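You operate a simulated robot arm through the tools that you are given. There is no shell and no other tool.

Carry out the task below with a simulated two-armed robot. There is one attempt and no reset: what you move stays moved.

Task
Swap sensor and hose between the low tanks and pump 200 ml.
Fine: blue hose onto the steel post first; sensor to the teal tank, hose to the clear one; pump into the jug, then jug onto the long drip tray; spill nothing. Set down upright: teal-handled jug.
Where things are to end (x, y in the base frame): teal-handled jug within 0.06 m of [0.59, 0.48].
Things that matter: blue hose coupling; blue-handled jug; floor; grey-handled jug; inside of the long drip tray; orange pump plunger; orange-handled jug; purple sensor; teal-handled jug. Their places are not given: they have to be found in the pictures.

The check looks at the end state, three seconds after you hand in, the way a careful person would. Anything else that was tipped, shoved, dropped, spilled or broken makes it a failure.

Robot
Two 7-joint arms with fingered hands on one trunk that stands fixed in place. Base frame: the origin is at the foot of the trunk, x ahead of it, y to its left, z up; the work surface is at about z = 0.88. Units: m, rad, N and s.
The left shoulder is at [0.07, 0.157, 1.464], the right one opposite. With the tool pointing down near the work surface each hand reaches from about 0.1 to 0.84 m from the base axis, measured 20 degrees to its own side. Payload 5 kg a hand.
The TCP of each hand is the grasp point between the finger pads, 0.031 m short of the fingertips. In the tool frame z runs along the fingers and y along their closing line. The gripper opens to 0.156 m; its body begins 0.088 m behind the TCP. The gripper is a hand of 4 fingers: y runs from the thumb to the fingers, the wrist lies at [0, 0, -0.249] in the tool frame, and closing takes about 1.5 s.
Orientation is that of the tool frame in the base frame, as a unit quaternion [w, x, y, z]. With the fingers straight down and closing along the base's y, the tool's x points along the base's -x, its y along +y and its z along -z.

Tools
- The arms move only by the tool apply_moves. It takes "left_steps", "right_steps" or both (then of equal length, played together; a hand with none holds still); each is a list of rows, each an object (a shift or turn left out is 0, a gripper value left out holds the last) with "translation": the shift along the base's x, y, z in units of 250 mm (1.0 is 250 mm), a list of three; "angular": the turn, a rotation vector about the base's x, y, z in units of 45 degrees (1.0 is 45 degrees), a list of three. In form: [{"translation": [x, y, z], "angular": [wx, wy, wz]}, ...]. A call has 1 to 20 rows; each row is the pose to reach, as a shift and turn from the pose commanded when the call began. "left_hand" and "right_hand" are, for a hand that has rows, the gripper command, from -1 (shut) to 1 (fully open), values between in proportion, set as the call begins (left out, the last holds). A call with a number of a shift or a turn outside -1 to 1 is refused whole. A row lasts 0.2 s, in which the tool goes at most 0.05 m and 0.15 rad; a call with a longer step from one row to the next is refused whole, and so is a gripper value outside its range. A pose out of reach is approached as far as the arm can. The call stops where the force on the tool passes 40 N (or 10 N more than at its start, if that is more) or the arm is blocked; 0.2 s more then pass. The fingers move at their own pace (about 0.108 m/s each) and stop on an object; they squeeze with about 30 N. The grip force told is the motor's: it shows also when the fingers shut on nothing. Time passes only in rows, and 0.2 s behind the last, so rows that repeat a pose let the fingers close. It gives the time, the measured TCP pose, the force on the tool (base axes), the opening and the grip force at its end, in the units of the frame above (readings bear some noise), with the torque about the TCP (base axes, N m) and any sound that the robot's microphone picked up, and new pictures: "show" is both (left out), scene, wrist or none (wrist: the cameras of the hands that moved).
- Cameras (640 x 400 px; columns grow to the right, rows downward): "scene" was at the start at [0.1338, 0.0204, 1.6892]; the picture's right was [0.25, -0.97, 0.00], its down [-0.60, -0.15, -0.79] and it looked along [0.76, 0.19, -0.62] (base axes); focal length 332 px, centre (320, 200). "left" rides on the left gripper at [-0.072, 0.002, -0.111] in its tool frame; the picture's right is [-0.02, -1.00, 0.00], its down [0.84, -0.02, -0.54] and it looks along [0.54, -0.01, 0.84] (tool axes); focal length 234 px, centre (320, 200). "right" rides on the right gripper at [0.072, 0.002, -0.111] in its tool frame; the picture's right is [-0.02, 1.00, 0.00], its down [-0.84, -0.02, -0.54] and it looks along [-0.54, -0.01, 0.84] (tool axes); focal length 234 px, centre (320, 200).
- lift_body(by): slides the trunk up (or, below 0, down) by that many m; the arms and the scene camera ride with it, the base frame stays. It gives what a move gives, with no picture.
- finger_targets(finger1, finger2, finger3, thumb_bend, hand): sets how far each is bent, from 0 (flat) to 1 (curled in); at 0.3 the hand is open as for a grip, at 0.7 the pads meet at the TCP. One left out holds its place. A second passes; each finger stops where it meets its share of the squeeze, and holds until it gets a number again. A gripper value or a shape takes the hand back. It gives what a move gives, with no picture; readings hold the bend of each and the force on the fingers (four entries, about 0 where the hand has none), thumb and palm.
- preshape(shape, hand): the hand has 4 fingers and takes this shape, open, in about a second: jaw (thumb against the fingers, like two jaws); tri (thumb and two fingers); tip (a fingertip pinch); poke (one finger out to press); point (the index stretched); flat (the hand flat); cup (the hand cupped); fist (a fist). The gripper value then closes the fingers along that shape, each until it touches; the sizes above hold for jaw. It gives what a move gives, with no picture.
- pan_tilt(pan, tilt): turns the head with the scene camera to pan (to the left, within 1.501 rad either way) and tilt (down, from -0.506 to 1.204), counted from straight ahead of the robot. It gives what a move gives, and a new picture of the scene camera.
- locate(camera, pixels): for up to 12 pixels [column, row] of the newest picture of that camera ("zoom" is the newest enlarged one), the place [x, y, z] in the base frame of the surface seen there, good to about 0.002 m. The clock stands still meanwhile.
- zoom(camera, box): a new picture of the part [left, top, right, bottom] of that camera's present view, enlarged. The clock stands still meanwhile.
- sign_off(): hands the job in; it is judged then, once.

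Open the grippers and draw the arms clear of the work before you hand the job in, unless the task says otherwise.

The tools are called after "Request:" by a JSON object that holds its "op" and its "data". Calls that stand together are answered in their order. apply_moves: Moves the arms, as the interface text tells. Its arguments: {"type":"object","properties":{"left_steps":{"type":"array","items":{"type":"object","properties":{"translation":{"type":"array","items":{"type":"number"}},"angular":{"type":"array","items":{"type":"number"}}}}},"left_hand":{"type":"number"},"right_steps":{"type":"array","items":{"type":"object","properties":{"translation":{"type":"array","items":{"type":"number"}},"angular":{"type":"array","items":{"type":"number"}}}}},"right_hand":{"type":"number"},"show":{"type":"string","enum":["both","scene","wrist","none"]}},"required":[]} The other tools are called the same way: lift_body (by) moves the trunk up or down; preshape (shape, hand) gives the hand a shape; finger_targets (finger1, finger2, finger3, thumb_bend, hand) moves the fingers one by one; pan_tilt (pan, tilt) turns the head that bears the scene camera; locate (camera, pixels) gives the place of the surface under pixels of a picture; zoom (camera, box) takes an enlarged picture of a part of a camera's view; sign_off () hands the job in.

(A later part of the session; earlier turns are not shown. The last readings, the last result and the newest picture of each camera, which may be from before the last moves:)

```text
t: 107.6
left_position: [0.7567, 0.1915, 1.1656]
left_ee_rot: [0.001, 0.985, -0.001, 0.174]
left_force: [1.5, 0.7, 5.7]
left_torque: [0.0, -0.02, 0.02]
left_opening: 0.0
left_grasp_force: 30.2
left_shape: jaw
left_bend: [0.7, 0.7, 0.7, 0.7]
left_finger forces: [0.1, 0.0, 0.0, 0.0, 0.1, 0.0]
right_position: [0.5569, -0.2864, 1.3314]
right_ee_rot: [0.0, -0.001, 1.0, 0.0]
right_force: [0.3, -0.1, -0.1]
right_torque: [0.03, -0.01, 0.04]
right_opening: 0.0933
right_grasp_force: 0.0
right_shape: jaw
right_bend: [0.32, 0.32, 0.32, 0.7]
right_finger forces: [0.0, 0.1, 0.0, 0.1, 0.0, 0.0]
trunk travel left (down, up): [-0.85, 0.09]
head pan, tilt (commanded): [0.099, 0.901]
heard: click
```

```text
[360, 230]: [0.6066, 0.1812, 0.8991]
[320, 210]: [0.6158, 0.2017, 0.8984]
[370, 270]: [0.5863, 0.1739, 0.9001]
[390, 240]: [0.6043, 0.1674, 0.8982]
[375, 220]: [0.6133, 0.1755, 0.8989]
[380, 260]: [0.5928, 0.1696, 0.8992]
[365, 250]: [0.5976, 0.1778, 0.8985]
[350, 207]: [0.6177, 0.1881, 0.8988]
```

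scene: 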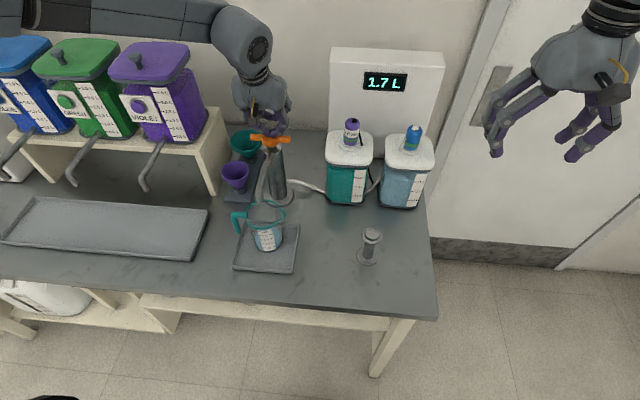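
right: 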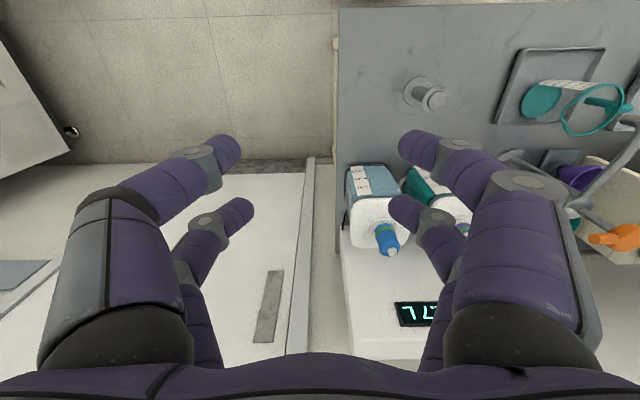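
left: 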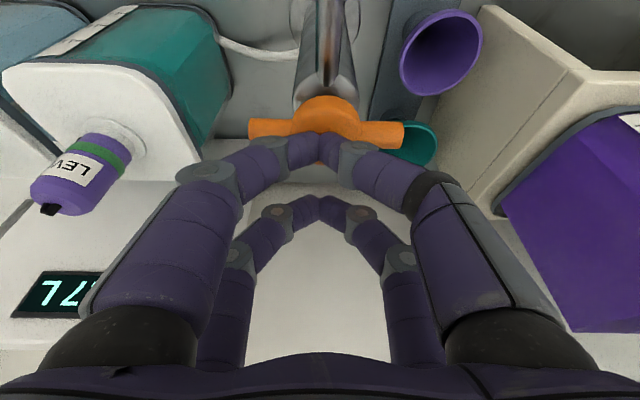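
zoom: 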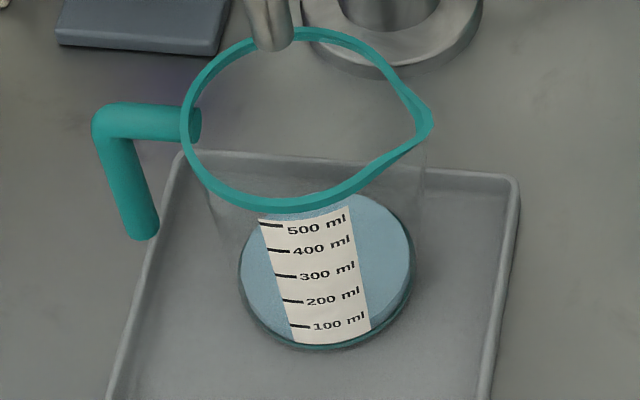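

A click: bottom of the stroke, surface at z≈0.899, i.e. about 50 ml per full stroke. I raise the hand to see whether the plunger returns by itself.

Request:
{"op": "apply_moves", "data": {"left_steps": [{"translation": [0, 0, 0.04]}, {"translation": [0, 0, 0.1]}, {"translation": [0, 0, 0.16]}, {"translation": [0, 0, 0.22]}, {"translation": [0, 0, 0.28]}, {"translation": [0, 0, 0.28]}], "show": "both"}}

Request:
{"op": "zoom", "data": {"camera": "scene", "box": [225, 90, 315, 190]}}

Request:
{"op": "locate", "data": {"camera": "scene", "pixels": [[267, 123], [252, 122], [285, 124], [268, 135], [268, 140], [252, 140], [285, 140]]}}

```text
t: 109.0
left_position: [0.7549, 0.1917, 1.2327]
left_ee_rot: [0.0, 0.985, 0.0, 0.172]
left_force: [0.7, 0.1, 0.4]
left_torque: [0.02, -0.01, 0.04]
left_opening: 0.0
left_grasp_force: 30.0
left_shape: jaw
left_bend: [0.7, 0.7, 0.7, 0.7]
left_finger forces: [0.1, 0.1, 0.1, 0.0, 0.1, 0.1]
right_position: [0.5566, -0.2868, 1.3302]
right_ee_rot: [0.0, 0.0, 1.0, 0.0]
right_force: [0.3, -0.5, -0.4]
right_torque: [0.03, 0.03, 0.02]
right_opening: 0.093
right_grasp_force: 0.1
right_shape: jaw
right_bend: [0.32, 0.32, 0.32, 0.7]
right_finger forces: [0.1, 0.1, 0.1, 0.0, 0.0, 0.0]
trunk travel left (down, up): [-0.85, 0.09]
head pan, tilt (commanded): [0.099, 0.901]
```

scene: 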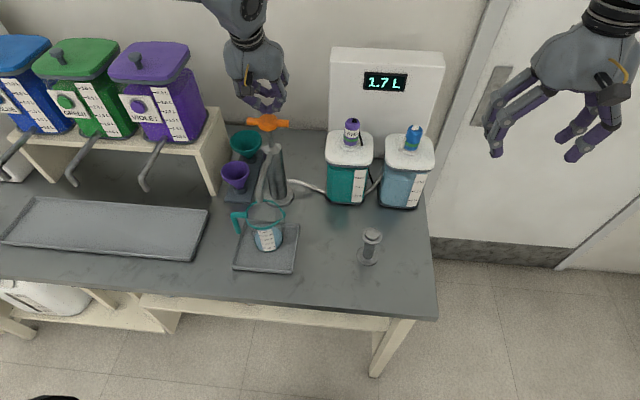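
left: 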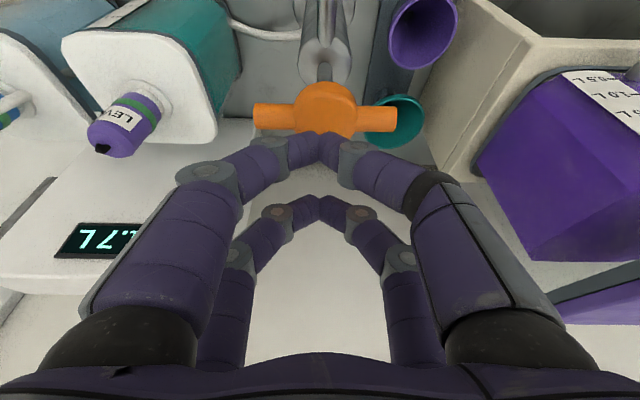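

```text
4.00 times, centred on (270, 140) of scene
```

zoom: 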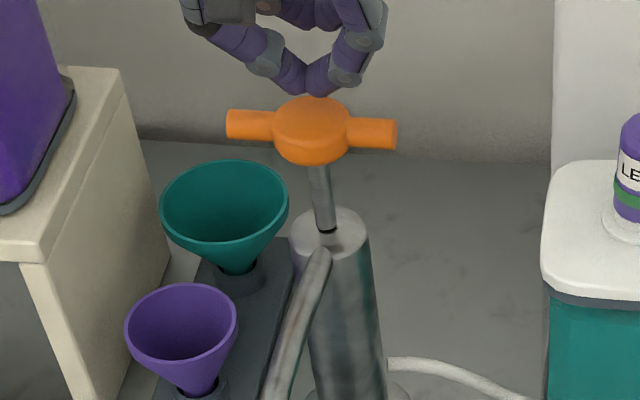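

```text
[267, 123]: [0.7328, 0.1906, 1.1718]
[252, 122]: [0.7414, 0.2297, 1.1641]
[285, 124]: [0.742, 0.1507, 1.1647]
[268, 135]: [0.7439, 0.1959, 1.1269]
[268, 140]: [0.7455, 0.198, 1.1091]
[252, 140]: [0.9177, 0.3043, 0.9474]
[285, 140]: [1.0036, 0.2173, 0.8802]
```

The spring brings the plunger back up. I make the second full stroke the same way and return.

Request:
{"op": "apply_moves", "data": {"left_steps": [{"translation": [0, 0, -0.06]}, {"translation": [0, 0, -0.085]}, {"translation": [0, 0, -0.11]}, {"translation": [0, 0, -0.135]}, {"translation": [0, 0, -0.16]}, {"translation": [0, 0, -0.185]}, {"translation": [0, 0, -0.21]}, {"translation": [0, 0, -0.235]}, {"translation": [0, 0, -0.26]}, {"translation": [0, 0, -0.28]}, {"translation": [0, 0, -0.28]}], "show": "none"}}

Request:
{"op": "apply_moves", "data": {"left_steps": [{"translation": [0, 0, 0.06]}, {"translation": [0, 0, 0.12]}, {"translation": [0, 0, 0.18]}, {"translation": [0, 0, 0.24]}, {"translation": [0, 0, 0.28]}, {"translation": [0, 0, 0.28]}], "show": "scene"}}

Request:
{"op": "zoom", "data": {"camera": "scene", "box": [235, 195, 300, 260]}}

Request:
{"op": "locate", "data": {"camera": "zoom", "pixels": [[360, 230], [320, 210], [370, 270], [390, 240], [375, 220], [380, 260], [365, 250], [350, 207]]}}

```text
t: 111.4
left_position: [0.7556, 0.1931, 1.163]
left_ee_rot: [-0.001, 0.985, 0.0, 0.174]
left_force: [-0.2, -0.2, 6.3]
left_torque: [-0.02, 0.04, 0.01]
left_opening: 0.0
left_grasp_force: 29.8
left_shape: jaw
left_bend: [0.7, 0.7, 0.7, 0.7]
left_finger forces: [0.1, 0.0, 0.1, 0.1, 0.0, 0.1]
right_position: [0.5552, -0.2878, 1.3306]
right_ee_rot: [0.0, 0.0, 1.0, 0.0]
right_force: [-0.1, 0.0, -0.2]
right_torque: [0.01, -0.01, -0.01]
right_opening: 0.0933
right_grasp_force: 0.1
right_shape: jaw
right_bend: [0.32, 0.32, 0.32, 0.7]
right_finger forces: [0.1, 0.0, 0.0, 0.0, 0.0, 0.0]
trunk travel left (down, up): [-0.85, 0.09]
head pan, tilt (commanded): [0.099, 0.901]
heard: click
```

```text
t: 112.8
left_position: [0.7567, 0.1922, 1.2323]
left_ee_rot: [-0.001, 0.985, 0.0, 0.172]
left_force: [-0.4, -0.1, 0.6]
left_torque: [-0.03, 0.02, 0.0]
left_opening: 0.0001
left_grasp_force: 30.0
left_shape: jaw
left_bend: [0.7, 0.7, 0.7, 0.7]
left_finger forces: [0.0, 0.1, 0.1, 0.0, 0.0, 0.0]
right_position: [0.5565, -0.2863, 1.3302]
right_ee_rot: [0.0, 0.0, 1.0, 0.0]
right_force: [-0.1, 0.0, 0.0]
right_torque: [0.0, -0.03, 0.0]
right_opening: 0.093
right_grasp_force: 0.0
right_shape: jaw
right_bend: [0.32, 0.32, 0.32, 0.7]
right_finger forces: [0.0, 0.0, 0.0, 0.0, 0.1, 0.1]
trunk travel left (down, up): [-0.85, 0.09]
head pan, tilt (commanded): [0.099, 0.901]
```

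scene: 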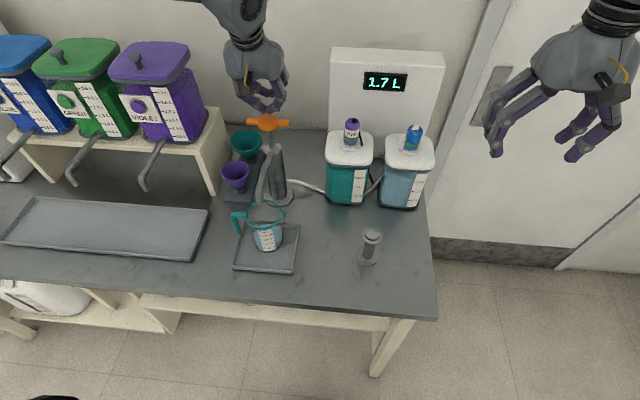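

```text
6.15 times, centred on (268, 228) of scene
```

zoom: 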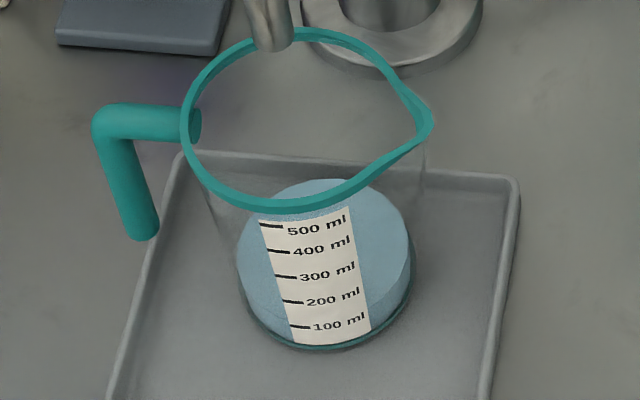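

```text
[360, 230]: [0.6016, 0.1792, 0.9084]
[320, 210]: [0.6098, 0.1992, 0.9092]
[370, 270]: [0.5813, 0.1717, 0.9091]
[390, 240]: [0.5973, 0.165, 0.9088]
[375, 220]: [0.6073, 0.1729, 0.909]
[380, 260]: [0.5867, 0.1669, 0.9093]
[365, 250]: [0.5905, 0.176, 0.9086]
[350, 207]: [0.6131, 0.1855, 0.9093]
```

Surface now at z≈0.909 (+10 mm), matching 50 ml per click. I make the third stroke.

Request:
{"op": "apply_moves", "data": {"left_steps": [{"translation": [0, 0, -0.06]}, {"translation": [0, 0, -0.085]}, {"translation": [0, 0, -0.11]}, {"translation": [0, 0, -0.135]}, {"translation": [0, 0, -0.16]}, {"translation": [0, 0, -0.185]}, {"translation": [0, 0, -0.21]}, {"translation": [0, 0, -0.235]}, {"translation": [0, 0, -0.26]}, {"translation": [0, 0, -0.28]}, {"translation": [0, 0, -0.28]}], "show": "none"}}

Request:
{"op": "apply_moves", "data": {"left_steps": [{"translation": [0, 0, 0.06]}, {"translation": [0, 0, 0.12]}, {"translation": [0, 0, 0.18]}, {"translation": [0, 0, 0.24]}, {"translation": [0, 0, 0.28]}, {"translation": [0, 0, 0.28]}], "show": "scene"}}

Request:
{"op": "zoom", "data": {"camera": "scene", "box": [235, 195, 300, 260]}}

Request:
{"op": "locate", "data": {"camera": "zoom", "pixels": [[360, 230], [320, 205], [370, 250], [390, 240], [375, 220], [380, 245], [365, 250], [350, 207]]}}

```text
t: 115.2
left_position: [0.7555, 0.1917, 1.1636]
left_ee_rot: [0.0, 0.985, -0.001, 0.174]
left_force: [0.5, -0.3, 6.4]
left_torque: [-0.02, 0.01, 0.04]
left_opening: 0.0
left_grasp_force: 30.1
left_shape: jaw
left_bend: [0.7, 0.7, 0.7, 0.7]
left_finger forces: [0.0, 0.0, 0.0, 0.0, 0.0, 0.0]
right_position: [0.5552, -0.2874, 1.33]
right_ee_rot: [0.0, -0.001, 1.0, 0.001]
right_force: [0.4, -0.2, 0.6]
right_torque: [0.01, 0.01, -0.02]
right_opening: 0.0932
right_grasp_force: 0.1
right_shape: jaw
right_bend: [0.32, 0.32, 0.32, 0.7]
right_finger forces: [0.0, 0.0, 0.0, 0.0, 0.1, 0.0]
trunk travel left (down, up): [-0.85, 0.09]
head pan, tilt (commanded): [0.099, 0.901]
heard: click
```

```text
t: 116.6
left_position: [0.7569, 0.1931, 1.2343]
left_ee_rot: [0.0, 0.985, 0.0, 0.173]
left_force: [-0.3, 0.1, 0.6]
left_torque: [0.0, -0.02, 0.02]
left_opening: 0.0
left_grasp_force: 29.9
left_shape: jaw
left_bend: [0.7, 0.7, 0.7, 0.7]
left_finger forces: [0.0, 0.0, 0.0, 0.0, 0.0, 0.1]
right_position: [0.5576, -0.2861, 1.3296]
right_ee_rot: [0.0, 0.0, 1.0, 0.0]
right_force: [-0.3, -0.3, -0.4]
right_torque: [-0.04, -0.02, -0.01]
right_opening: 0.0931
right_grasp_force: 0.1
right_shape: jaw
right_bend: [0.32, 0.32, 0.32, 0.7]
right_finger forces: [0.1, 0.1, 0.1, 0.0, 0.1, 0.0]
trunk travel left (down, up): [-0.85, 0.09]
head pan, tilt (commanded): [0.099, 0.901]
```

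scene: 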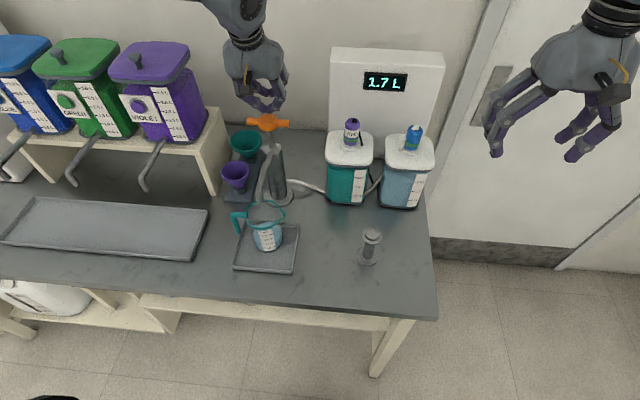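

```text
6.15 times, centred on (268, 228) of scene
```

zoom: 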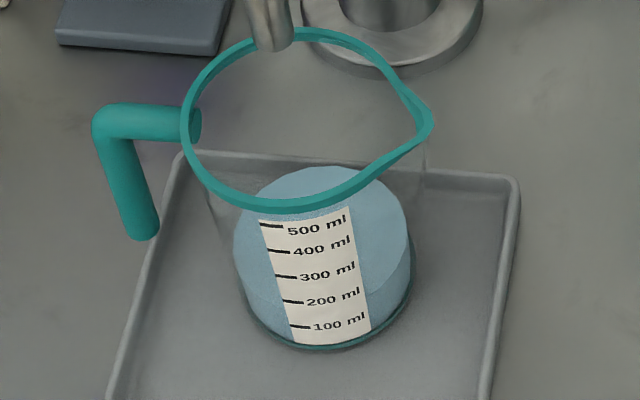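

```text
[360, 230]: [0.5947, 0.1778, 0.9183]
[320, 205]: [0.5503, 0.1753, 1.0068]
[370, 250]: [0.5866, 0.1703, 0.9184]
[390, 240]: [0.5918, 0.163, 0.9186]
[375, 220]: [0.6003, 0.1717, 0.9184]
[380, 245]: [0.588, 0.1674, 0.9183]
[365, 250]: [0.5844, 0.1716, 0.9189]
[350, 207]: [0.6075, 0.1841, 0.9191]
```

Surface z≈0.9186 after three clicks. Fourth and last stroke.

Request:
{"op": "apply_moves", "data": {"left_steps": [{"translation": [0, 0, -0.06]}, {"translation": [0, 0, -0.085]}, {"translation": [0, 0, -0.11]}, {"translation": [0, 0, -0.135]}, {"translation": [0, 0, -0.16]}, {"translation": [0, 0, -0.185]}, {"translation": [0, 0, -0.21]}, {"translation": [0, 0, -0.235]}, {"translation": [0, 0, -0.26]}, {"translation": [0, 0, -0.28]}, {"translation": [0, 0, -0.28]}], "show": "none"}}

Request:
{"op": "apply_moves", "data": {"left_steps": [{"translation": [0, 0, 0.06]}, {"translation": [0, 0, 0.12]}, {"translation": [0, 0, 0.18]}, {"translation": [0, 0, 0.24]}, {"translation": [0, 0, 0.32]}, {"translation": [0, 0, 0.32]}], "show": "scene"}}

Request:
{"op": "zoom", "data": {"camera": "scene", "box": [235, 195, 300, 260]}}

Request:
{"op": "locate", "data": {"camera": "zoom", "pixels": [[370, 230], [370, 245], [390, 240], [375, 220], [380, 245], [385, 225], [350, 207], [370, 200]]}}

```text
t: 119.0
left_position: [0.7566, 0.1909, 1.1642]
left_ee_rot: [0.001, 0.985, -0.001, 0.173]
left_force: [0.1, -0.9, 6.3]
left_torque: [-0.09, 0.07, 0.03]
left_opening: 0.0
left_grasp_force: 29.6
left_shape: jaw
left_bend: [0.7, 0.7, 0.7, 0.7]
left_finger forces: [0.0, 0.1, 0.0, 0.0, 0.0, 0.1]
right_position: [0.5562, -0.2868, 1.3301]
right_ee_rot: [0.0, 0.0, 1.0, -0.001]
right_force: [0.2, 0.3, 0.3]
right_torque: [-0.04, -0.01, 0.0]
right_opening: 0.0929
right_grasp_force: 0.1
right_shape: jaw
right_bend: [0.32, 0.32, 0.32, 0.7]
right_finger forces: [0.0, 0.0, 0.1, 0.0, 0.0, 0.0]
trunk travel left (down, up): [-0.85, 0.09]
head pan, tilt (commanded): [0.099, 0.901]
heard: click
```

```text
t: 120.4
left_position: [0.7567, 0.192, 1.243]
left_ee_rot: [0.0, 0.985, 0.0, 0.173]
left_force: [-0.7, 0.1, 0.2]
left_torque: [-0.01, 0.02, 0.01]
left_opening: 0.0
left_grasp_force: 29.6
left_shape: jaw
left_bend: [0.7, 0.7, 0.7, 0.7]
left_finger forces: [0.0, 0.0, 0.0, 0.0, 0.0, 0.0]
right_position: [0.5572, -0.2873, 1.3299]
right_ee_rot: [0.0, 0.0, 1.0, 0.0]
right_force: [0.0, -0.2, 0.4]
right_torque: [-0.01, 0.01, -0.02]
right_opening: 0.0931
right_grasp_force: 0.1
right_shape: jaw
right_bend: [0.32, 0.32, 0.32, 0.7]
right_finger forces: [0.0, 0.0, 0.0, 0.0, 0.0, 0.1]
trunk travel left (down, up): [-0.85, 0.09]
head pan, tilt (commanded): [0.099, 0.901]
```

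scene: 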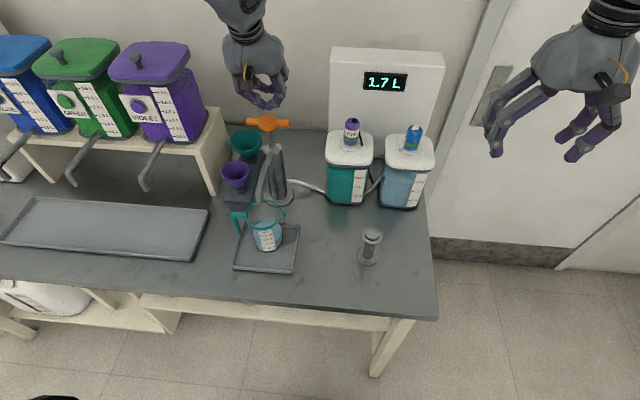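

```text
6.15 times, centred on (268, 228) of scene
```

zoom: 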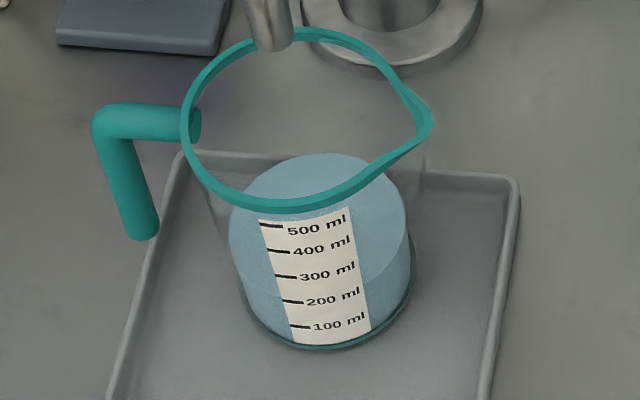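

```text
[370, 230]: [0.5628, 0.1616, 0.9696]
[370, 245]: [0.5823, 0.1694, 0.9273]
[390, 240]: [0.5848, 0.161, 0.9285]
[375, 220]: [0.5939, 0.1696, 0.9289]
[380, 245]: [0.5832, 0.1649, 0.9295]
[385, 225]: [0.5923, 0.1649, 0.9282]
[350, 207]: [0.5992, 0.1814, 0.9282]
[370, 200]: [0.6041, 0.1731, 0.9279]
```

Four clicks, and the liquid's front edge lies at the 200 ml tick (surface z≈0.928). Now I retract the left hand, undo the tilt and turn it back for grasping the jug.

Request:
{"op": "apply_moves", "data": {"left_steps": [{"translation": [0, 0, 0.15]}, {"translation": [-0.1, 0.01, 0.25]}, {"translation": [-0.25, 0.02, 0.3], "angular": [0, 0.1, 0]}, {"translation": [-0.42, 0.04, 0.3], "angular": [0, 0.22, 0]}, {"translation": [-0.58, 0.06, 0.3], "angular": [0, 0.34, 0]}, {"translation": [-0.74, 0.08, 0.3], "angular": [0, 0.444, 0]}, {"translation": [-0.88, 0.1, 0.3], "angular": [0, 0.444, 0]}, {"translation": [-0.98, 0.12, 0.3], "angular": [0, 0.444, 0]}, {"translation": [-0.98, 0.12, 0.3], "angular": [0, 0.444, 0]}], "left_hand": 0.2, "show": "none"}}

Request:
{"op": "apply_moves", "data": {"left_steps": [{"angular": [0, 0, -0.17]}, {"angular": [0, 0, -0.34]}, {"angular": [0, 0, -0.51]}, {"angular": [0, 0, -0.68]}, {"angular": [0, 0, -0.85]}, {"angular": [0, 0, -1.0]}], "show": "none"}}

Request:
{"op": "apply_moves", "data": {"left_steps": [{"angular": [0, 0, -0.17]}, {"angular": [0, 0, -0.34]}, {"angular": [0, 0, -0.51]}, {"angular": [0, 0, -0.68]}, {"angular": [0, 0, -0.85]}, {"angular": [0, 0, -1.0]}], "show": "none"}}

Request:
{"op": "apply_moves", "data": {"left_steps": [{"angular": [0, 0, -0.17]}, {"angular": [0, 0, -0.34]}, {"angular": [0, 0, -0.51]}, {"angular": [0, 0, -0.68]}, {"angular": [0, 0, -0.85]}, {"angular": [0, 0, -1.0]}], "show": "none"}}

Request:
{"op": "apply_moves", "data": {"left_steps": [{"angular": [0, 0, -0.17]}, {"angular": [0, 0, -0.34]}, {"angular": [0, 0, -0.51]}, {"angular": [0, 0, -0.68]}, {"angular": [0, 0, -0.85]}, {"angular": [0, 0, -1.0]}], "show": "scene"}}

```text
t: 122.4
left_position: [0.5119, 0.2221, 1.3175]
left_ee_rot: [0.001, 1.0, -0.001, -0.001]
left_force: [-0.4, -0.7, -1.4]
left_torque: [0.01, 0.04, -0.01]
left_opening: 0.0932
left_grasp_force: 0.0
left_shape: jaw
left_bend: [0.32, 0.32, 0.32, 0.7]
left_finger forces: [0.0, 0.1, 0.0, 0.1, 0.1, 0.0]
right_position: [0.5579, -0.2877, 1.3298]
right_ee_rot: [0.0, 0.0, 1.0, 0.0]
right_force: [-0.6, 0.5, -0.3]
right_torque: [0.04, 0.0, -0.01]
right_opening: 0.0931
right_grasp_force: 0.1
right_shape: jaw
right_bend: [0.32, 0.32, 0.32, 0.7]
right_finger forces: [0.1, 0.0, 0.1, 0.1, 0.0, 0.0]
trunk travel left (down, up): [-0.85, 0.09]
head pan, tilt (commanded): [0.099, 0.901]
```

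```text
t: 123.8
left_position: [0.5118, 0.2231, 1.3185]
left_ee_rot: [0.0, 0.923, -0.385, 0.0]
left_force: [0.7, 0.8, -0.1]
left_torque: [0.0, 0.01, 0.0]
left_opening: 0.0933
left_grasp_force: 0.0
left_shape: jaw
left_bend: [0.32, 0.32, 0.32, 0.7]
left_finger forces: [0.1, 0.0, 0.0, 0.1, 0.0, 0.0]
right_position: [0.5565, -0.2859, 1.33]
right_ee_rot: [0.0, 0.001, 1.0, 0.0]
right_force: [0.7, 0.2, -0.7]
right_torque: [0.0, -0.01, -0.01]
right_opening: 0.093
right_grasp_force: 0.1
right_shape: jaw
right_bend: [0.32, 0.32, 0.32, 0.7]
right_finger forces: [0.0, 0.0, 0.0, 0.0, 0.0, 0.0]
trunk travel left (down, up): [-0.85, 0.09]
head pan, tilt (commanded): [0.099, 0.901]
```

```text
t: 125.2
left_position: [0.5121, 0.2229, 1.3184]
left_ee_rot: [0.0, -0.705, 0.709, -0.001]
left_force: [0.5, -0.5, 0.7]
left_torque: [-0.01, -0.02, -0.02]
left_opening: 0.0931
left_grasp_force: 0.1
left_shape: jaw
left_bend: [0.32, 0.32, 0.32, 0.7]
left_finger forces: [0.0, 0.0, 0.0, 0.0, 0.0, 0.0]
right_position: [0.557, -0.2862, 1.3299]
right_ee_rot: [0.0, 0.001, 1.0, 0.0]
right_force: [-0.3, 0.4, -0.8]
right_torque: [-0.01, 0.0, -0.02]
right_opening: 0.0929
right_grasp_force: 0.1
right_shape: jaw
right_bend: [0.32, 0.32, 0.32, 0.7]
right_finger forces: [0.0, 0.0, 0.1, 0.0, 0.0, 0.1]
trunk travel left (down, up): [-0.85, 0.09]
head pan, tilt (commanded): [0.099, 0.901]
```

```text
t: 126.6
left_position: [0.5109, 0.2222, 1.3189]
left_ee_rot: [0.0, -0.38, 0.925, 0.0]
left_force: [-0.3, 0.0, 0.7]
left_torque: [0.0, 0.0, -0.04]
left_opening: 0.0933
left_grasp_force: 0.1
left_shape: jaw
left_bend: [0.32, 0.32, 0.32, 0.7]
left_finger forces: [0.0, 0.1, 0.0, 0.0, 0.0, 0.0]
right_position: [0.5569, -0.287, 1.3297]
right_ee_rot: [0.0, 0.0, 1.0, 0.0]
right_force: [0.3, -0.4, -0.2]
right_torque: [-0.02, -0.02, -0.01]
right_opening: 0.0932
right_grasp_force: 0.0
right_shape: jaw
right_bend: [0.32, 0.32, 0.32, 0.7]
right_finger forces: [0.1, 0.0, 0.1, 0.1, 0.0, 0.0]
trunk travel left (down, up): [-0.85, 0.09]
head pan, tilt (commanded): [0.099, 0.901]
```

```text
t: 128.0
left_position: [0.5115, 0.2224, 1.3182]
left_ee_rot: [0.0, 0.002, 1.0, 0.001]
left_force: [-0.1, -0.3, 0.6]
left_torque: [0.01, 0.02, -0.02]
left_opening: 0.0933
left_grasp_force: 0.1
left_shape: jaw
left_bend: [0.32, 0.32, 0.32, 0.7]
left_finger forces: [0.0, 0.0, 0.0, 0.1, 0.0, 0.1]
right_position: [0.5561, -0.2871, 1.3302]
right_ee_rot: [0.0, 0.0, 1.0, 0.0]
right_force: [-0.4, 0.8, 0.2]
right_torque: [0.02, 0.01, -0.02]
right_opening: 0.093
right_grasp_force: 0.1
right_shape: jaw
right_bend: [0.32, 0.32, 0.32, 0.7]
right_finger forces: [0.1, 0.0, 0.1, 0.0, 0.0, 0.0]
trunk travel left (down, up): [-0.85, 0.09]
head pan, tilt (commanded): [0.099, 0.901]
```

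scene: 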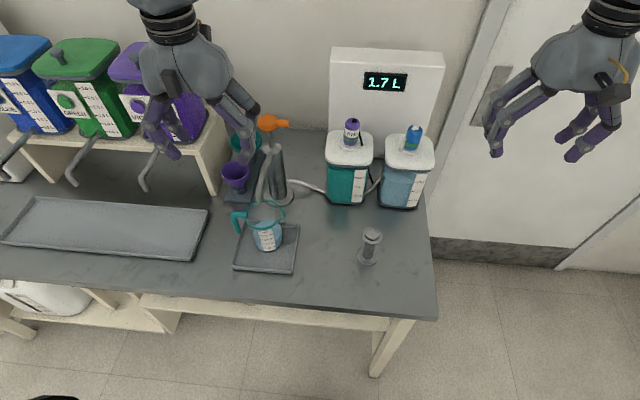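

I locate the dispenser taps above the long tray, the tray's edges, and the spout tip, to plan the jug's path.

Request:
{"op": "locate", "data": {"camera": "scene", "pixels": [[143, 188], [141, 175], [160, 145], [70, 182], [68, 170], [205, 213], [195, 255], [100, 225], [262, 175], [264, 199], [262, 195], [150, 245]]}}

Request:
{"op": "zoom", "data": {"camera": "scene", "box": [120, 130, 310, 290]}}

Request:
{"op": "zoom", "data": {"camera": "right", "box": [480, 30, 640, 200]}}

```text
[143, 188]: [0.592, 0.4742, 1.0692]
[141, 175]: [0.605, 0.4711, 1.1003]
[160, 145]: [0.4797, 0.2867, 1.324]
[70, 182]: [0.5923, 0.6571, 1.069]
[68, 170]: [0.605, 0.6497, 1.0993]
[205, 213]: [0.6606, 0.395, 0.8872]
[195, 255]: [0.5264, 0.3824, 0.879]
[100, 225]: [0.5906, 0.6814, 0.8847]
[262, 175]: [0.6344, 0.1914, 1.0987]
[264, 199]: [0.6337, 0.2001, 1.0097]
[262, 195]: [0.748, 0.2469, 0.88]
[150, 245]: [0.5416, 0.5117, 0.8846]
```

```text
2.50 times, centred on (215, 210) of scene
```

zoom: 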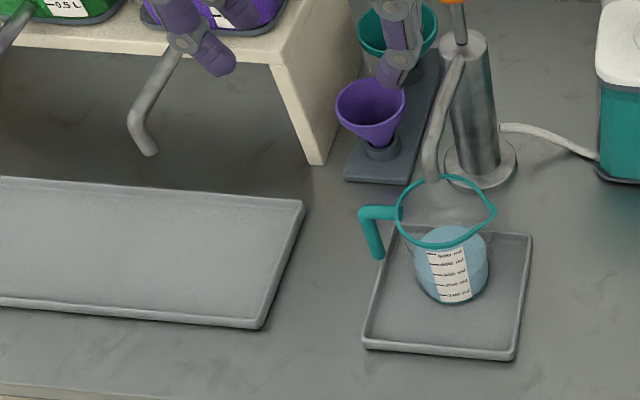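

```text
2.35 times, centred on (560, 115) of right
```

zoom: 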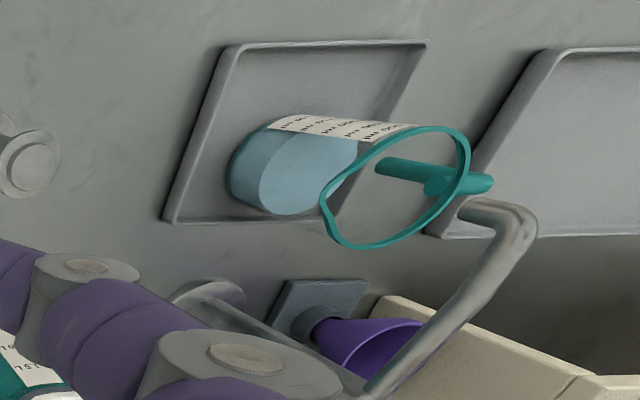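

The target lies under the violet tap (tip ~(0.592, 0.474, 1.065)), like the jug under the pump spout. I check the funnels' places and the spout tip height before planning the grasp.

Request:
{"op": "locate", "data": {"camera": "scene", "pixels": [[223, 172], [248, 172], [235, 187], [235, 164], [236, 195], [250, 193], [236, 205], [262, 195], [259, 190], [262, 186], [268, 170], [261, 178]]}}

Request:
{"op": "zoom", "data": {"camera": "scene", "box": [215, 150, 295, 220]}}

```text
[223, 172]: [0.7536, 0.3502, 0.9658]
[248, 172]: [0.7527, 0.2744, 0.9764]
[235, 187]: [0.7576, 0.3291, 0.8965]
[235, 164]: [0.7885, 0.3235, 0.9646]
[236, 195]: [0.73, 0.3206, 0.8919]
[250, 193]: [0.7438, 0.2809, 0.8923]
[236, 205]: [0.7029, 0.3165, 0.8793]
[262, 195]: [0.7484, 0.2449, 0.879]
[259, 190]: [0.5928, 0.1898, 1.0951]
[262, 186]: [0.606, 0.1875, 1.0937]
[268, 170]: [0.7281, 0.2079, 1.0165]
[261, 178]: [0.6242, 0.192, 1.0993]
```

```text
5.71 times, centred on (255, 185) of scene
```

zoom: 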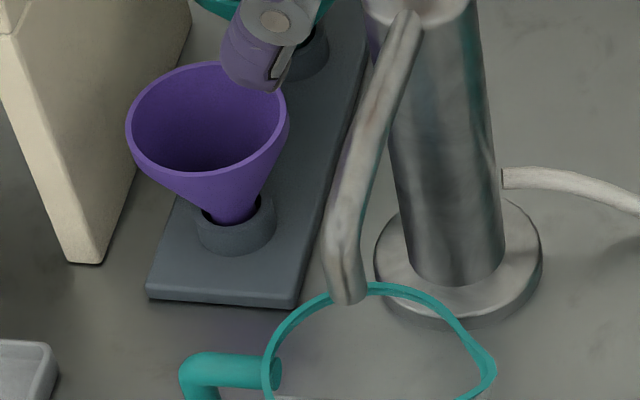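

I locate the very tip of the spout and the jug's handle for the grasp geometry.

Request:
{"op": "locate", "data": {"camera": "zoom", "pixels": [[347, 295], [347, 285], [342, 265], [355, 297], [200, 365], [240, 370], [195, 390], [340, 285], [375, 290], [280, 380], [485, 370], [470, 390]]}}

Request:
{"op": "locate", "data": {"camera": "scene", "pixels": [[237, 216], [233, 217], [244, 214], [236, 225], [237, 231], [235, 221], [239, 224], [233, 224]]}}

```text
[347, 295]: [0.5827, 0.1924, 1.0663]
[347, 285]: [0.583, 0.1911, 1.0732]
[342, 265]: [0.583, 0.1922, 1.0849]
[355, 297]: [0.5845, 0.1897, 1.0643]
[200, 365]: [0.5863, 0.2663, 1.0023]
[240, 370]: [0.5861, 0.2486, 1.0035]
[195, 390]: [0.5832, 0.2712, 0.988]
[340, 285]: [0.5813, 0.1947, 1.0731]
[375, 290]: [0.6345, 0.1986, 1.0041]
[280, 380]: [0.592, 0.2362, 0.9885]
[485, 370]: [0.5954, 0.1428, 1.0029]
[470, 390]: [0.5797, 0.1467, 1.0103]
```

```text
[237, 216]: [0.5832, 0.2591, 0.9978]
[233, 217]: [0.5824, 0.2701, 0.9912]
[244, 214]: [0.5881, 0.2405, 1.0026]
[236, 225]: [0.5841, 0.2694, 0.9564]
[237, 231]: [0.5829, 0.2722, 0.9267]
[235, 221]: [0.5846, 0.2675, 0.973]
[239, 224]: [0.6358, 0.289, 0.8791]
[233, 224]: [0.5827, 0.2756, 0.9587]
```

Spout tip bottom is z≈1.063, 5 cm above the rim; the handle points to +y at (0.592, 0.271). I plan to grip the jug's body from the +y side with the tool tilted 45°, the handle between the digits. First I turn the left hand to yaw -90°.

Request:
{"op": "apply_moves", "data": {"left_steps": [{"translation": [0, 0.03, 0], "angular": [0, 0, -0.17]}, {"translation": [0, 0.07, 0], "angular": [0, 0, -0.34]}, {"translation": [0, 0.11, 0], "angular": [0, 0, -0.51]}, {"translation": [0, 0.15, 0], "angular": [0, 0, -0.68]}, {"translation": [0, 0.2, 0], "angular": [0, 0, -0.85]}, {"translation": [0, 0.25, 0], "angular": [0, 0, -1.0]}], "left_hand": 0.7, "show": "none"}}

Request:
{"op": "apply_moves", "data": {"left_steps": [{"translation": [0, 0.04, 0], "angular": [0, 0, -0.17]}, {"translation": [0, 0.08, 0], "angular": [0, 0, -0.34]}, {"translation": [0, 0.12, 0], "angular": [0, 0, -0.51]}, {"translation": [0, 0.16, 0], "angular": [0, 0, -0.68]}, {"translation": [0, 0.2, 0], "angular": [0, 0, -0.85]}, {"translation": [0, 0.2, 0], "angular": [0, 0, -1.0]}, {"translation": [0, 0.2, 0], "angular": [0, 0, -1.0]}], "show": "none"}}

Request:
{"op": "apply_moves", "data": {"left_steps": [{"angular": [-0.17, 0, 0]}, {"angular": [-0.34, 0, 0]}, {"angular": [-0.51, 0, 0]}, {"angular": [-0.68, 0, 0]}, {"angular": [-0.85, 0, 0]}, {"angular": [-1.0, 0, 0]}, {"angular": [-1.0, 0, 0]}], "show": "both"}}

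```text
t: 129.4
left_position: [0.512, 0.2874, 1.3178]
left_ee_rot: [0.0, 0.383, 0.924, 0.0]
left_force: [-0.2, 0.1, 0.1]
left_torque: [0.01, -0.04, 0.01]
left_opening: 0.1325
left_grasp_force: 0.0
left_shape: jaw
left_bend: [0.25, 0.25, 0.25, 0.41]
left_finger forces: [0.0, 0.1, 0.1, 0.1, 0.0, 0.0]
right_position: [0.556, -0.286, 1.3317]
right_ee_rot: [0.0, 0.0, 1.0, 0.0]
right_force: [0.8, -0.4, -0.3]
right_torque: [-0.02, -0.02, -0.01]
right_opening: 0.0931
right_grasp_force: 0.0
right_shape: jaw
right_bend: [0.32, 0.32, 0.32, 0.7]
right_finger forces: [0.0, 0.1, 0.0, 0.0, 0.0, 0.0]
trunk travel left (down, up): [-0.85, 0.09]
head pan, tilt (commanded): [0.099, 0.901]
```

```text
t: 131.0
left_position: [0.5125, 0.3337, 1.318]
left_ee_rot: [0.0, 0.708, 0.707, 0.0]
left_force: [-0.8, -0.7, 0.3]
left_torque: [0.01, 0.02, -0.02]
left_opening: 0.1326
left_grasp_force: 0.1
left_shape: jaw
left_bend: [0.25, 0.25, 0.25, 0.41]
left_finger forces: [0.0, 0.0, 0.0, 0.0, 0.0, 0.0]
right_position: [0.5575, -0.2875, 1.3308]
right_ee_rot: [0.0, 0.0, 1.0, 0.0]
right_force: [1.2, 0.0, 0.0]
right_torque: [-0.03, 0.01, 0.01]
right_opening: 0.093
right_grasp_force: 0.1
right_shape: jaw
right_bend: [0.32, 0.32, 0.32, 0.7]
right_finger forces: [0.0, 0.0, 0.0, 0.0, 0.1, 0.1]
trunk travel left (down, up): [-0.85, 0.09]
head pan, tilt (commanded): [0.099, 0.901]
```

```text
t: 132.6
left_position: [0.5113, 0.3346, 1.3192]
left_ee_rot: [0.271, 0.654, 0.652, -0.27]
left_force: [-0.3, -0.2, -0.3]
left_torque: [-0.03, 0.03, -0.02]
left_opening: 0.1325
left_grasp_force: 0.1
left_shape: jaw
left_bend: [0.25, 0.25, 0.25, 0.41]
left_finger forces: [0.1, 0.1, 0.0, 0.0, 0.0, 0.1]
right_position: [0.5564, -0.287, 1.3305]
right_ee_rot: [0.0, 0.0, 1.0, 0.0]
right_force: [0.1, -0.6, 0.2]
right_torque: [0.01, 0.0, 0.0]
right_opening: 0.0932
right_grasp_force: 0.0
right_shape: jaw
right_bend: [0.32, 0.32, 0.32, 0.7]
right_finger forces: [0.0, 0.0, 0.0, 0.1, 0.0, 0.0]
trunk travel left (down, up): [-0.85, 0.09]
head pan, tilt (commanded): [0.099, 0.901]
```

scene: 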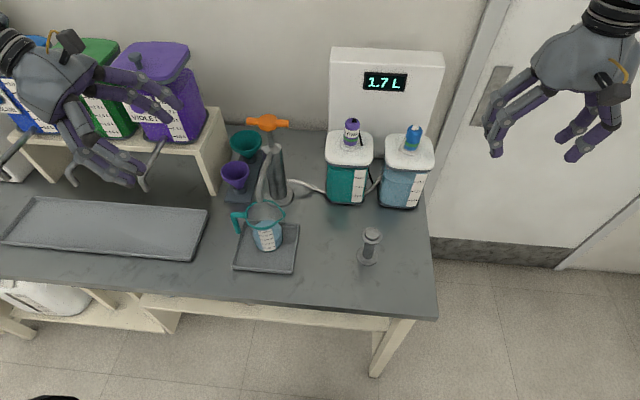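
left: 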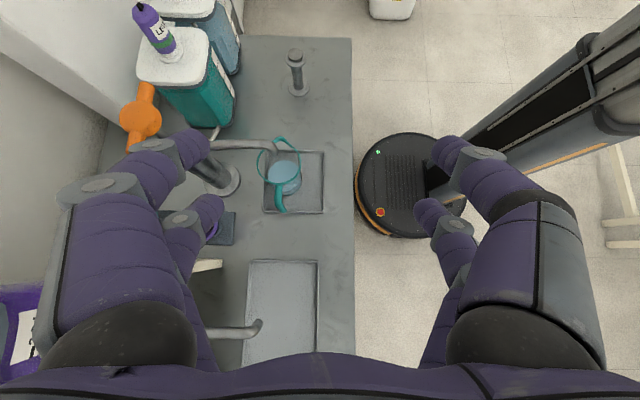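

The tilted pose is reached. I bring the hand onto the approach line (x=0.592) well back from the jug.

Request:
{"op": "apply_moves", "data": {"left_steps": [{"translation": [0.1, 0.08, -0.1]}, {"translation": [0.22, 0.15, -0.2]}, {"translation": [0.322, 0.184, -0.32]}, {"translation": [0.322, 0.184, -0.48]}, {"translation": [0.322, 0.184, -0.654]}, {"translation": [0.322, 0.184, -0.654]}], "show": "both"}}

```text
t: 134.0
left_position: [0.5716, 0.3646, 1.194]
left_ee_rot: [0.258, 0.632, 0.688, -0.246]
left_force: [0.1, 0.4, 0.3]
left_torque: [0.02, 0.01, -0.03]
left_opening: 0.1325
left_grasp_force: 0.0
left_shape: jaw
left_bend: [0.25, 0.25, 0.25, 0.41]
left_finger forces: [0.0, 0.1, 0.0, 0.0, 0.1, 0.1]
left hand out of reach, approached as far as the arm can: row 3, 4, 5, 6
right_position: [0.5571, -0.2869, 1.3296]
right_ee_rot: [0.0, 0.0, 1.0, 0.0]
right_force: [-0.5, -0.6, 0.3]
right_torque: [0.01, -0.02, 0.02]
right_opening: 0.093
right_grasp_force: 0.2
right_shape: jaw
right_bend: [0.32, 0.32, 0.32, 0.7]
right_finger forces: [0.0, 0.1, 0.0, 0.0, 0.1, 0.0]
trunk travel left (down, up): [-0.85, 0.09]
head pan, tilt (commanded): [0.099, 0.901]
```

scene: 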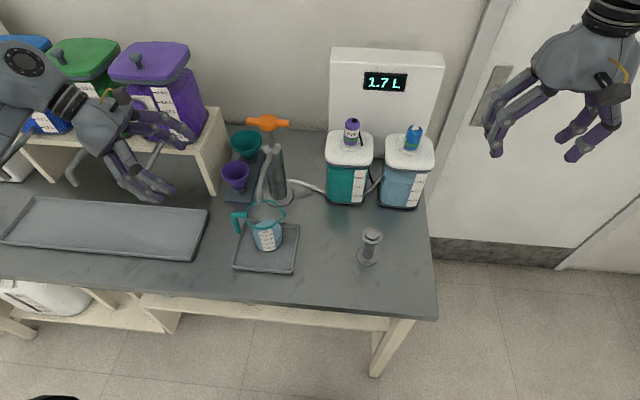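
left: 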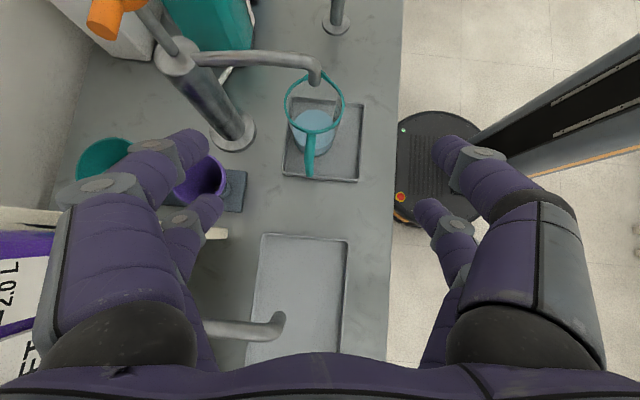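

Reach fails at this height. Lower wrist heights should allow more reach, so I back off, restore the orientation, and go lower first, nearer the robot.

Request:
{"op": "apply_moves", "data": {"left_steps": [{"translation": [-0.12, -0.04, -0.02], "angular": [-0.04, -0.01, -0.05]}, {"translation": [-0.24, -0.08, -0.06], "angular": [-0.073, -0.018, -0.101]}, {"translation": [-0.32, -0.12, -0.18], "angular": [-0.073, -0.018, -0.101]}, {"translation": [-0.36, -0.14, -0.34], "angular": [-0.073, -0.018, -0.101]}, {"translation": [-0.36, -0.14, -0.5], "angular": [-0.073, -0.018, -0.101]}, {"translation": [-0.36, -0.14, -0.5], "angular": [-0.073, -0.018, -0.101]}], "show": "both"}}

```text
t: 135.4
left_position: [0.4884, 0.2985, 1.1399]
left_ee_rot: [0.263, 0.638, 0.668, -0.278]
left_force: [-0.1, 0.0, -0.1]
left_torque: [0.0, 0.01, -0.01]
left_opening: 0.1326
left_grasp_force: 0.0
left_shape: jaw
left_bend: [0.25, 0.25, 0.25, 0.41]
left_finger forces: [0.0, 0.0, 0.0, 0.0, 0.0, 0.0]
left hand out of reach, approached as far as the arm can: row 1, 2, 3, 4, 5, 6
right_position: [0.5573, -0.2869, 1.3287]
right_ee_rot: [-0.001, 0.0, 1.0, 0.001]
right_force: [0.4, 0.5, 0.0]
right_torque: [0.04, 0.01, -0.02]
right_opening: 0.0933
right_grasp_force: 0.1
right_shape: jaw
right_bend: [0.32, 0.32, 0.32, 0.7]
right_finger forces: [0.1, 0.1, 0.1, 0.0, 0.0, 0.0]
trunk travel left (down, up): [-0.85, 0.09]
head pan, tilt (commanded): [0.099, 0.901]
```

scene: 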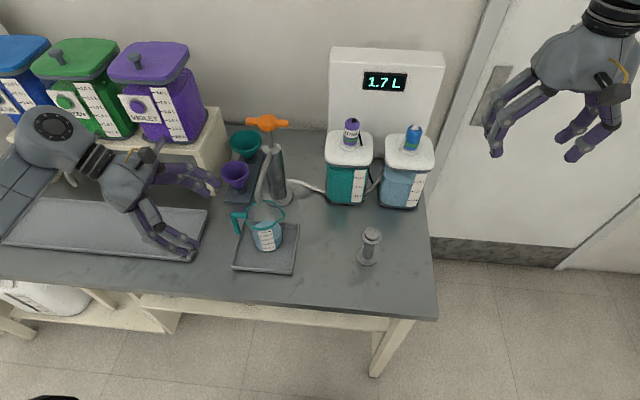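
left: 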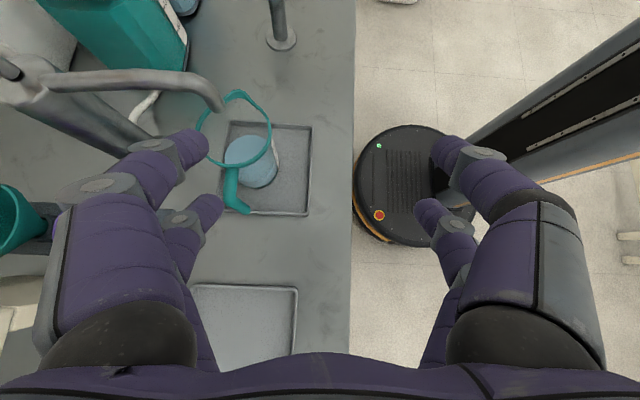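

The left arm cannot fold this way. The right arm suits better: tool pointing toward (+x,+y) and 45° down, which clears both handle and beak. First I retract the left arm up and out of the way.

Request:
{"op": "apply_moves", "data": {"left_steps": [{"translation": [-0.04, 0.02, 0.12]}, {"translation": [-0.08, 0.04, 0.28]}, {"translation": [-0.12, 0.06, 0.44], "angular": [0.1, 0, 0]}, {"translation": [-0.16, 0.08, 0.6], "angular": [0.25, 0, 0]}, {"translation": [-0.2, 0.1, 0.74], "angular": [0.4, 0, 0]}, {"translation": [-0.24, 0.12, 0.86], "angular": [0.55, 0, 0]}, {"translation": [-0.28, 0.14, 0.94], "angular": [0.7, 0, 0]}, {"translation": [-0.32, 0.18, 0.94], "angular": [0.85, 0, 0]}, {"translation": [-0.36, 0.22, 0.94], "angular": [1.0, 0, 0]}, {"translation": [-0.36, 0.22, 0.94], "angular": [1.0, 0, 0]}], "show": "scene"}}

```text
t: 137.6
left_position: [0.3966, 0.3552, 1.3756]
left_ee_rot: [0.0, 0.707, 0.708, -0.001]
left_force: [0.1, -0.6, -1.0]
left_torque: [-0.01, 0.01, 0.01]
left_opening: 0.1323
left_grasp_force: 0.0
left_shape: jaw
left_bend: [0.25, 0.25, 0.25, 0.41]
left_finger forces: [0.0, 0.1, 0.0, 0.1, 0.0, 0.0]
right_position: [0.5561, -0.2869, 1.3311]
right_ee_rot: [0.0, 0.0, 1.0, 0.0]
right_force: [0.0, 0.5, 0.3]
right_torque: [0.01, -0.01, 0.02]
right_opening: 0.093
right_grasp_force: 0.0
right_shape: jaw
right_bend: [0.32, 0.32, 0.32, 0.7]
right_finger forces: [0.0, 0.1, 0.0, 0.0, 0.1, 0.0]
trunk travel left (down, up): [-0.85, 0.09]
head pan, tilt (commanded): [0.099, 0.901]
```

scene: 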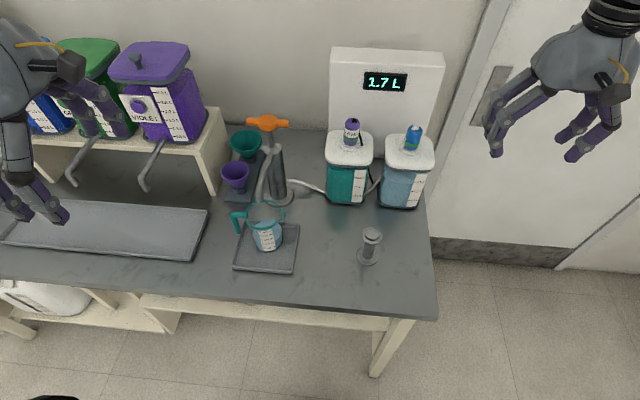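

Clean again. I park the left hand farther to the left and higher.

Request:
{"op": "apply_moves", "data": {"left_steps": [{"translation": [-0.08, 0.14, 0.04]}, {"translation": [-0.16, 0.28, 0.08]}, {"translation": [-0.24, 0.42, 0.12]}, {"translation": [-0.32, 0.55, 0.16]}, {"translation": [-0.386, 0.66, 0.18]}, {"translation": [-0.386, 0.66, 0.18]}], "show": "none"}}

Request:
{"op": "apply_moves", "data": {"right_steps": [{"angular": [0, -0.17, 0]}, {"angular": [0, -0.34, 0]}, {"angular": [0, -0.51, 0]}, {"angular": [0, -0.68, 0]}, {"angular": [0, -0.85, 0]}, {"angular": [0, -1.0, 0]}], "right_hand": 0.7, "show": "none"}}

Request:
{"op": "apply_moves", "data": {"right_steps": [{"translation": [-0.06, 0.04, 0], "angular": [0, 0, 0.17]}, {"translation": [-0.12, 0.1, 0], "angular": [0, 0, 0.34]}, {"translation": [-0.18, 0.16, 0], "angular": [0, 0, 0.51]}, {"translation": [-0.24, 0.22, 0], "angular": [0, 0, 0.68]}, {"translation": [-0.3, 0.3, 0], "angular": [0, 0, 0.85]}, {"translation": [-0.36, 0.4, 0], "angular": [0, 0, 1.0]}, {"translation": [-0.36, 0.4, 0], "angular": [0, 0, 1.0]}], "show": "both"}}

```text
t: 139.0
left_position: [0.3406, 0.4829, 1.3559]
left_ee_rot: [0.002, 0.708, 0.707, 0.001]
left_force: [0.4, -0.7, -0.2]
left_torque: [0.05, 0.01, -0.03]
left_opening: 0.1325
left_grasp_force: 0.0
left_shape: jaw
left_bend: [0.25, 0.25, 0.25, 0.41]
left_finger forces: [0.1, 0.0, 0.0, 0.1, 0.1, 0.0]
left hand out of reach, approached as far as the arm can: row 2, 3, 4, 5, 6
right_position: [0.5548, -0.2869, 1.3308]
right_ee_rot: [0.0, 0.0, 1.0, 0.0]
right_force: [-0.8, -0.7, -0.2]
right_torque: [0.0, 0.0, 0.0]
right_opening: 0.0931
right_grasp_force: 0.0
right_shape: jaw
right_bend: [0.32, 0.32, 0.32, 0.7]
right_finger forces: [0.0, 0.1, 0.0, 0.0, 0.0, 0.0]
trunk travel left (down, up): [-0.85, 0.09]
head pan, tilt (commanded): [0.099, 0.901]
```

```text
t: 140.4
left_position: [0.3404, 0.4851, 1.3545]
left_ee_rot: [0.003, 0.707, 0.707, 0.0]
left_force: [0.2, 0.0, 0.5]
left_torque: [-0.03, 0.0, -0.03]
left_opening: 0.1323
left_grasp_force: 0.1
left_shape: jaw
left_bend: [0.25, 0.25, 0.25, 0.41]
left_finger forces: [0.0, 0.0, 0.0, 0.0, 0.0, 0.1]
right_position: [0.5562, -0.2851, 1.3312]
right_ee_rot: [0.385, -0.001, 0.923, 0.0]
right_force: [-1.2, -0.3, 0.2]
right_torque: [-0.01, 0.02, 0.0]
right_opening: 0.1322
right_grasp_force: 0.1
right_shape: jaw
right_bend: [0.25, 0.25, 0.25, 0.41]
right_finger forces: [0.0, 0.1, 0.0, 0.0, 0.0, 0.0]
trunk travel left (down, up): [-0.85, 0.09]
head pan, tilt (commanded): [0.099, 0.901]
```

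```text
t: 142.0
left_position: [0.3395, 0.4834, 1.3544]
left_ee_rot: [0.002, 0.707, 0.707, 0.0]
left_force: [-0.3, -0.4, 0.2]
left_torque: [0.02, 0.01, 0.01]
left_opening: 0.1324
left_grasp_force: 0.1
left_shape: jaw
left_bend: [0.25, 0.25, 0.25, 0.41]
left_finger forces: [0.1, 0.1, 0.1, 0.1, 0.0, 0.0]
right_position: [0.4687, -0.185, 1.3284]
right_ee_rot: [0.354, -0.354, 0.853, 0.146]
right_force: [-0.1, 0.5, 0.0]
right_torque: [0.01, 0.01, 0.02]
right_opening: 0.1325
right_grasp_force: 0.0
right_shape: jaw
right_bend: [0.25, 0.25, 0.25, 0.41]
right_finger forces: [0.0, 0.0, 0.1, 0.1, 0.1, 0.1]
trunk travel left (down, up): [-0.85, 0.09]
head pan, tilt (commanded): [0.099, 0.901]
```

scene: 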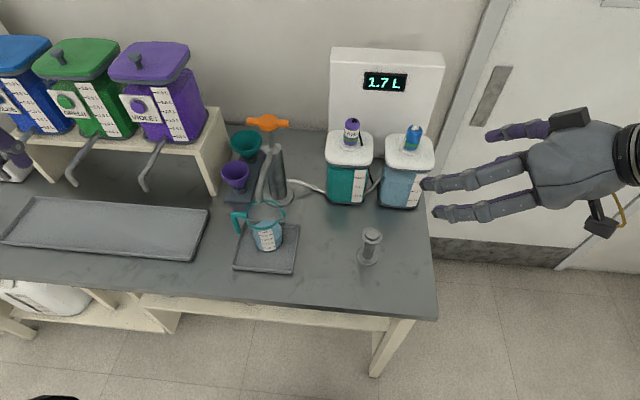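
right: 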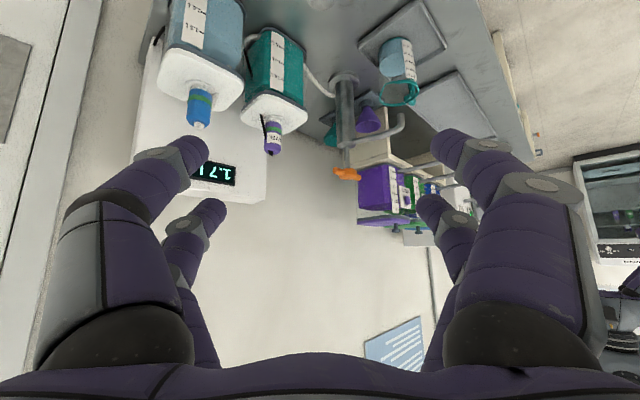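

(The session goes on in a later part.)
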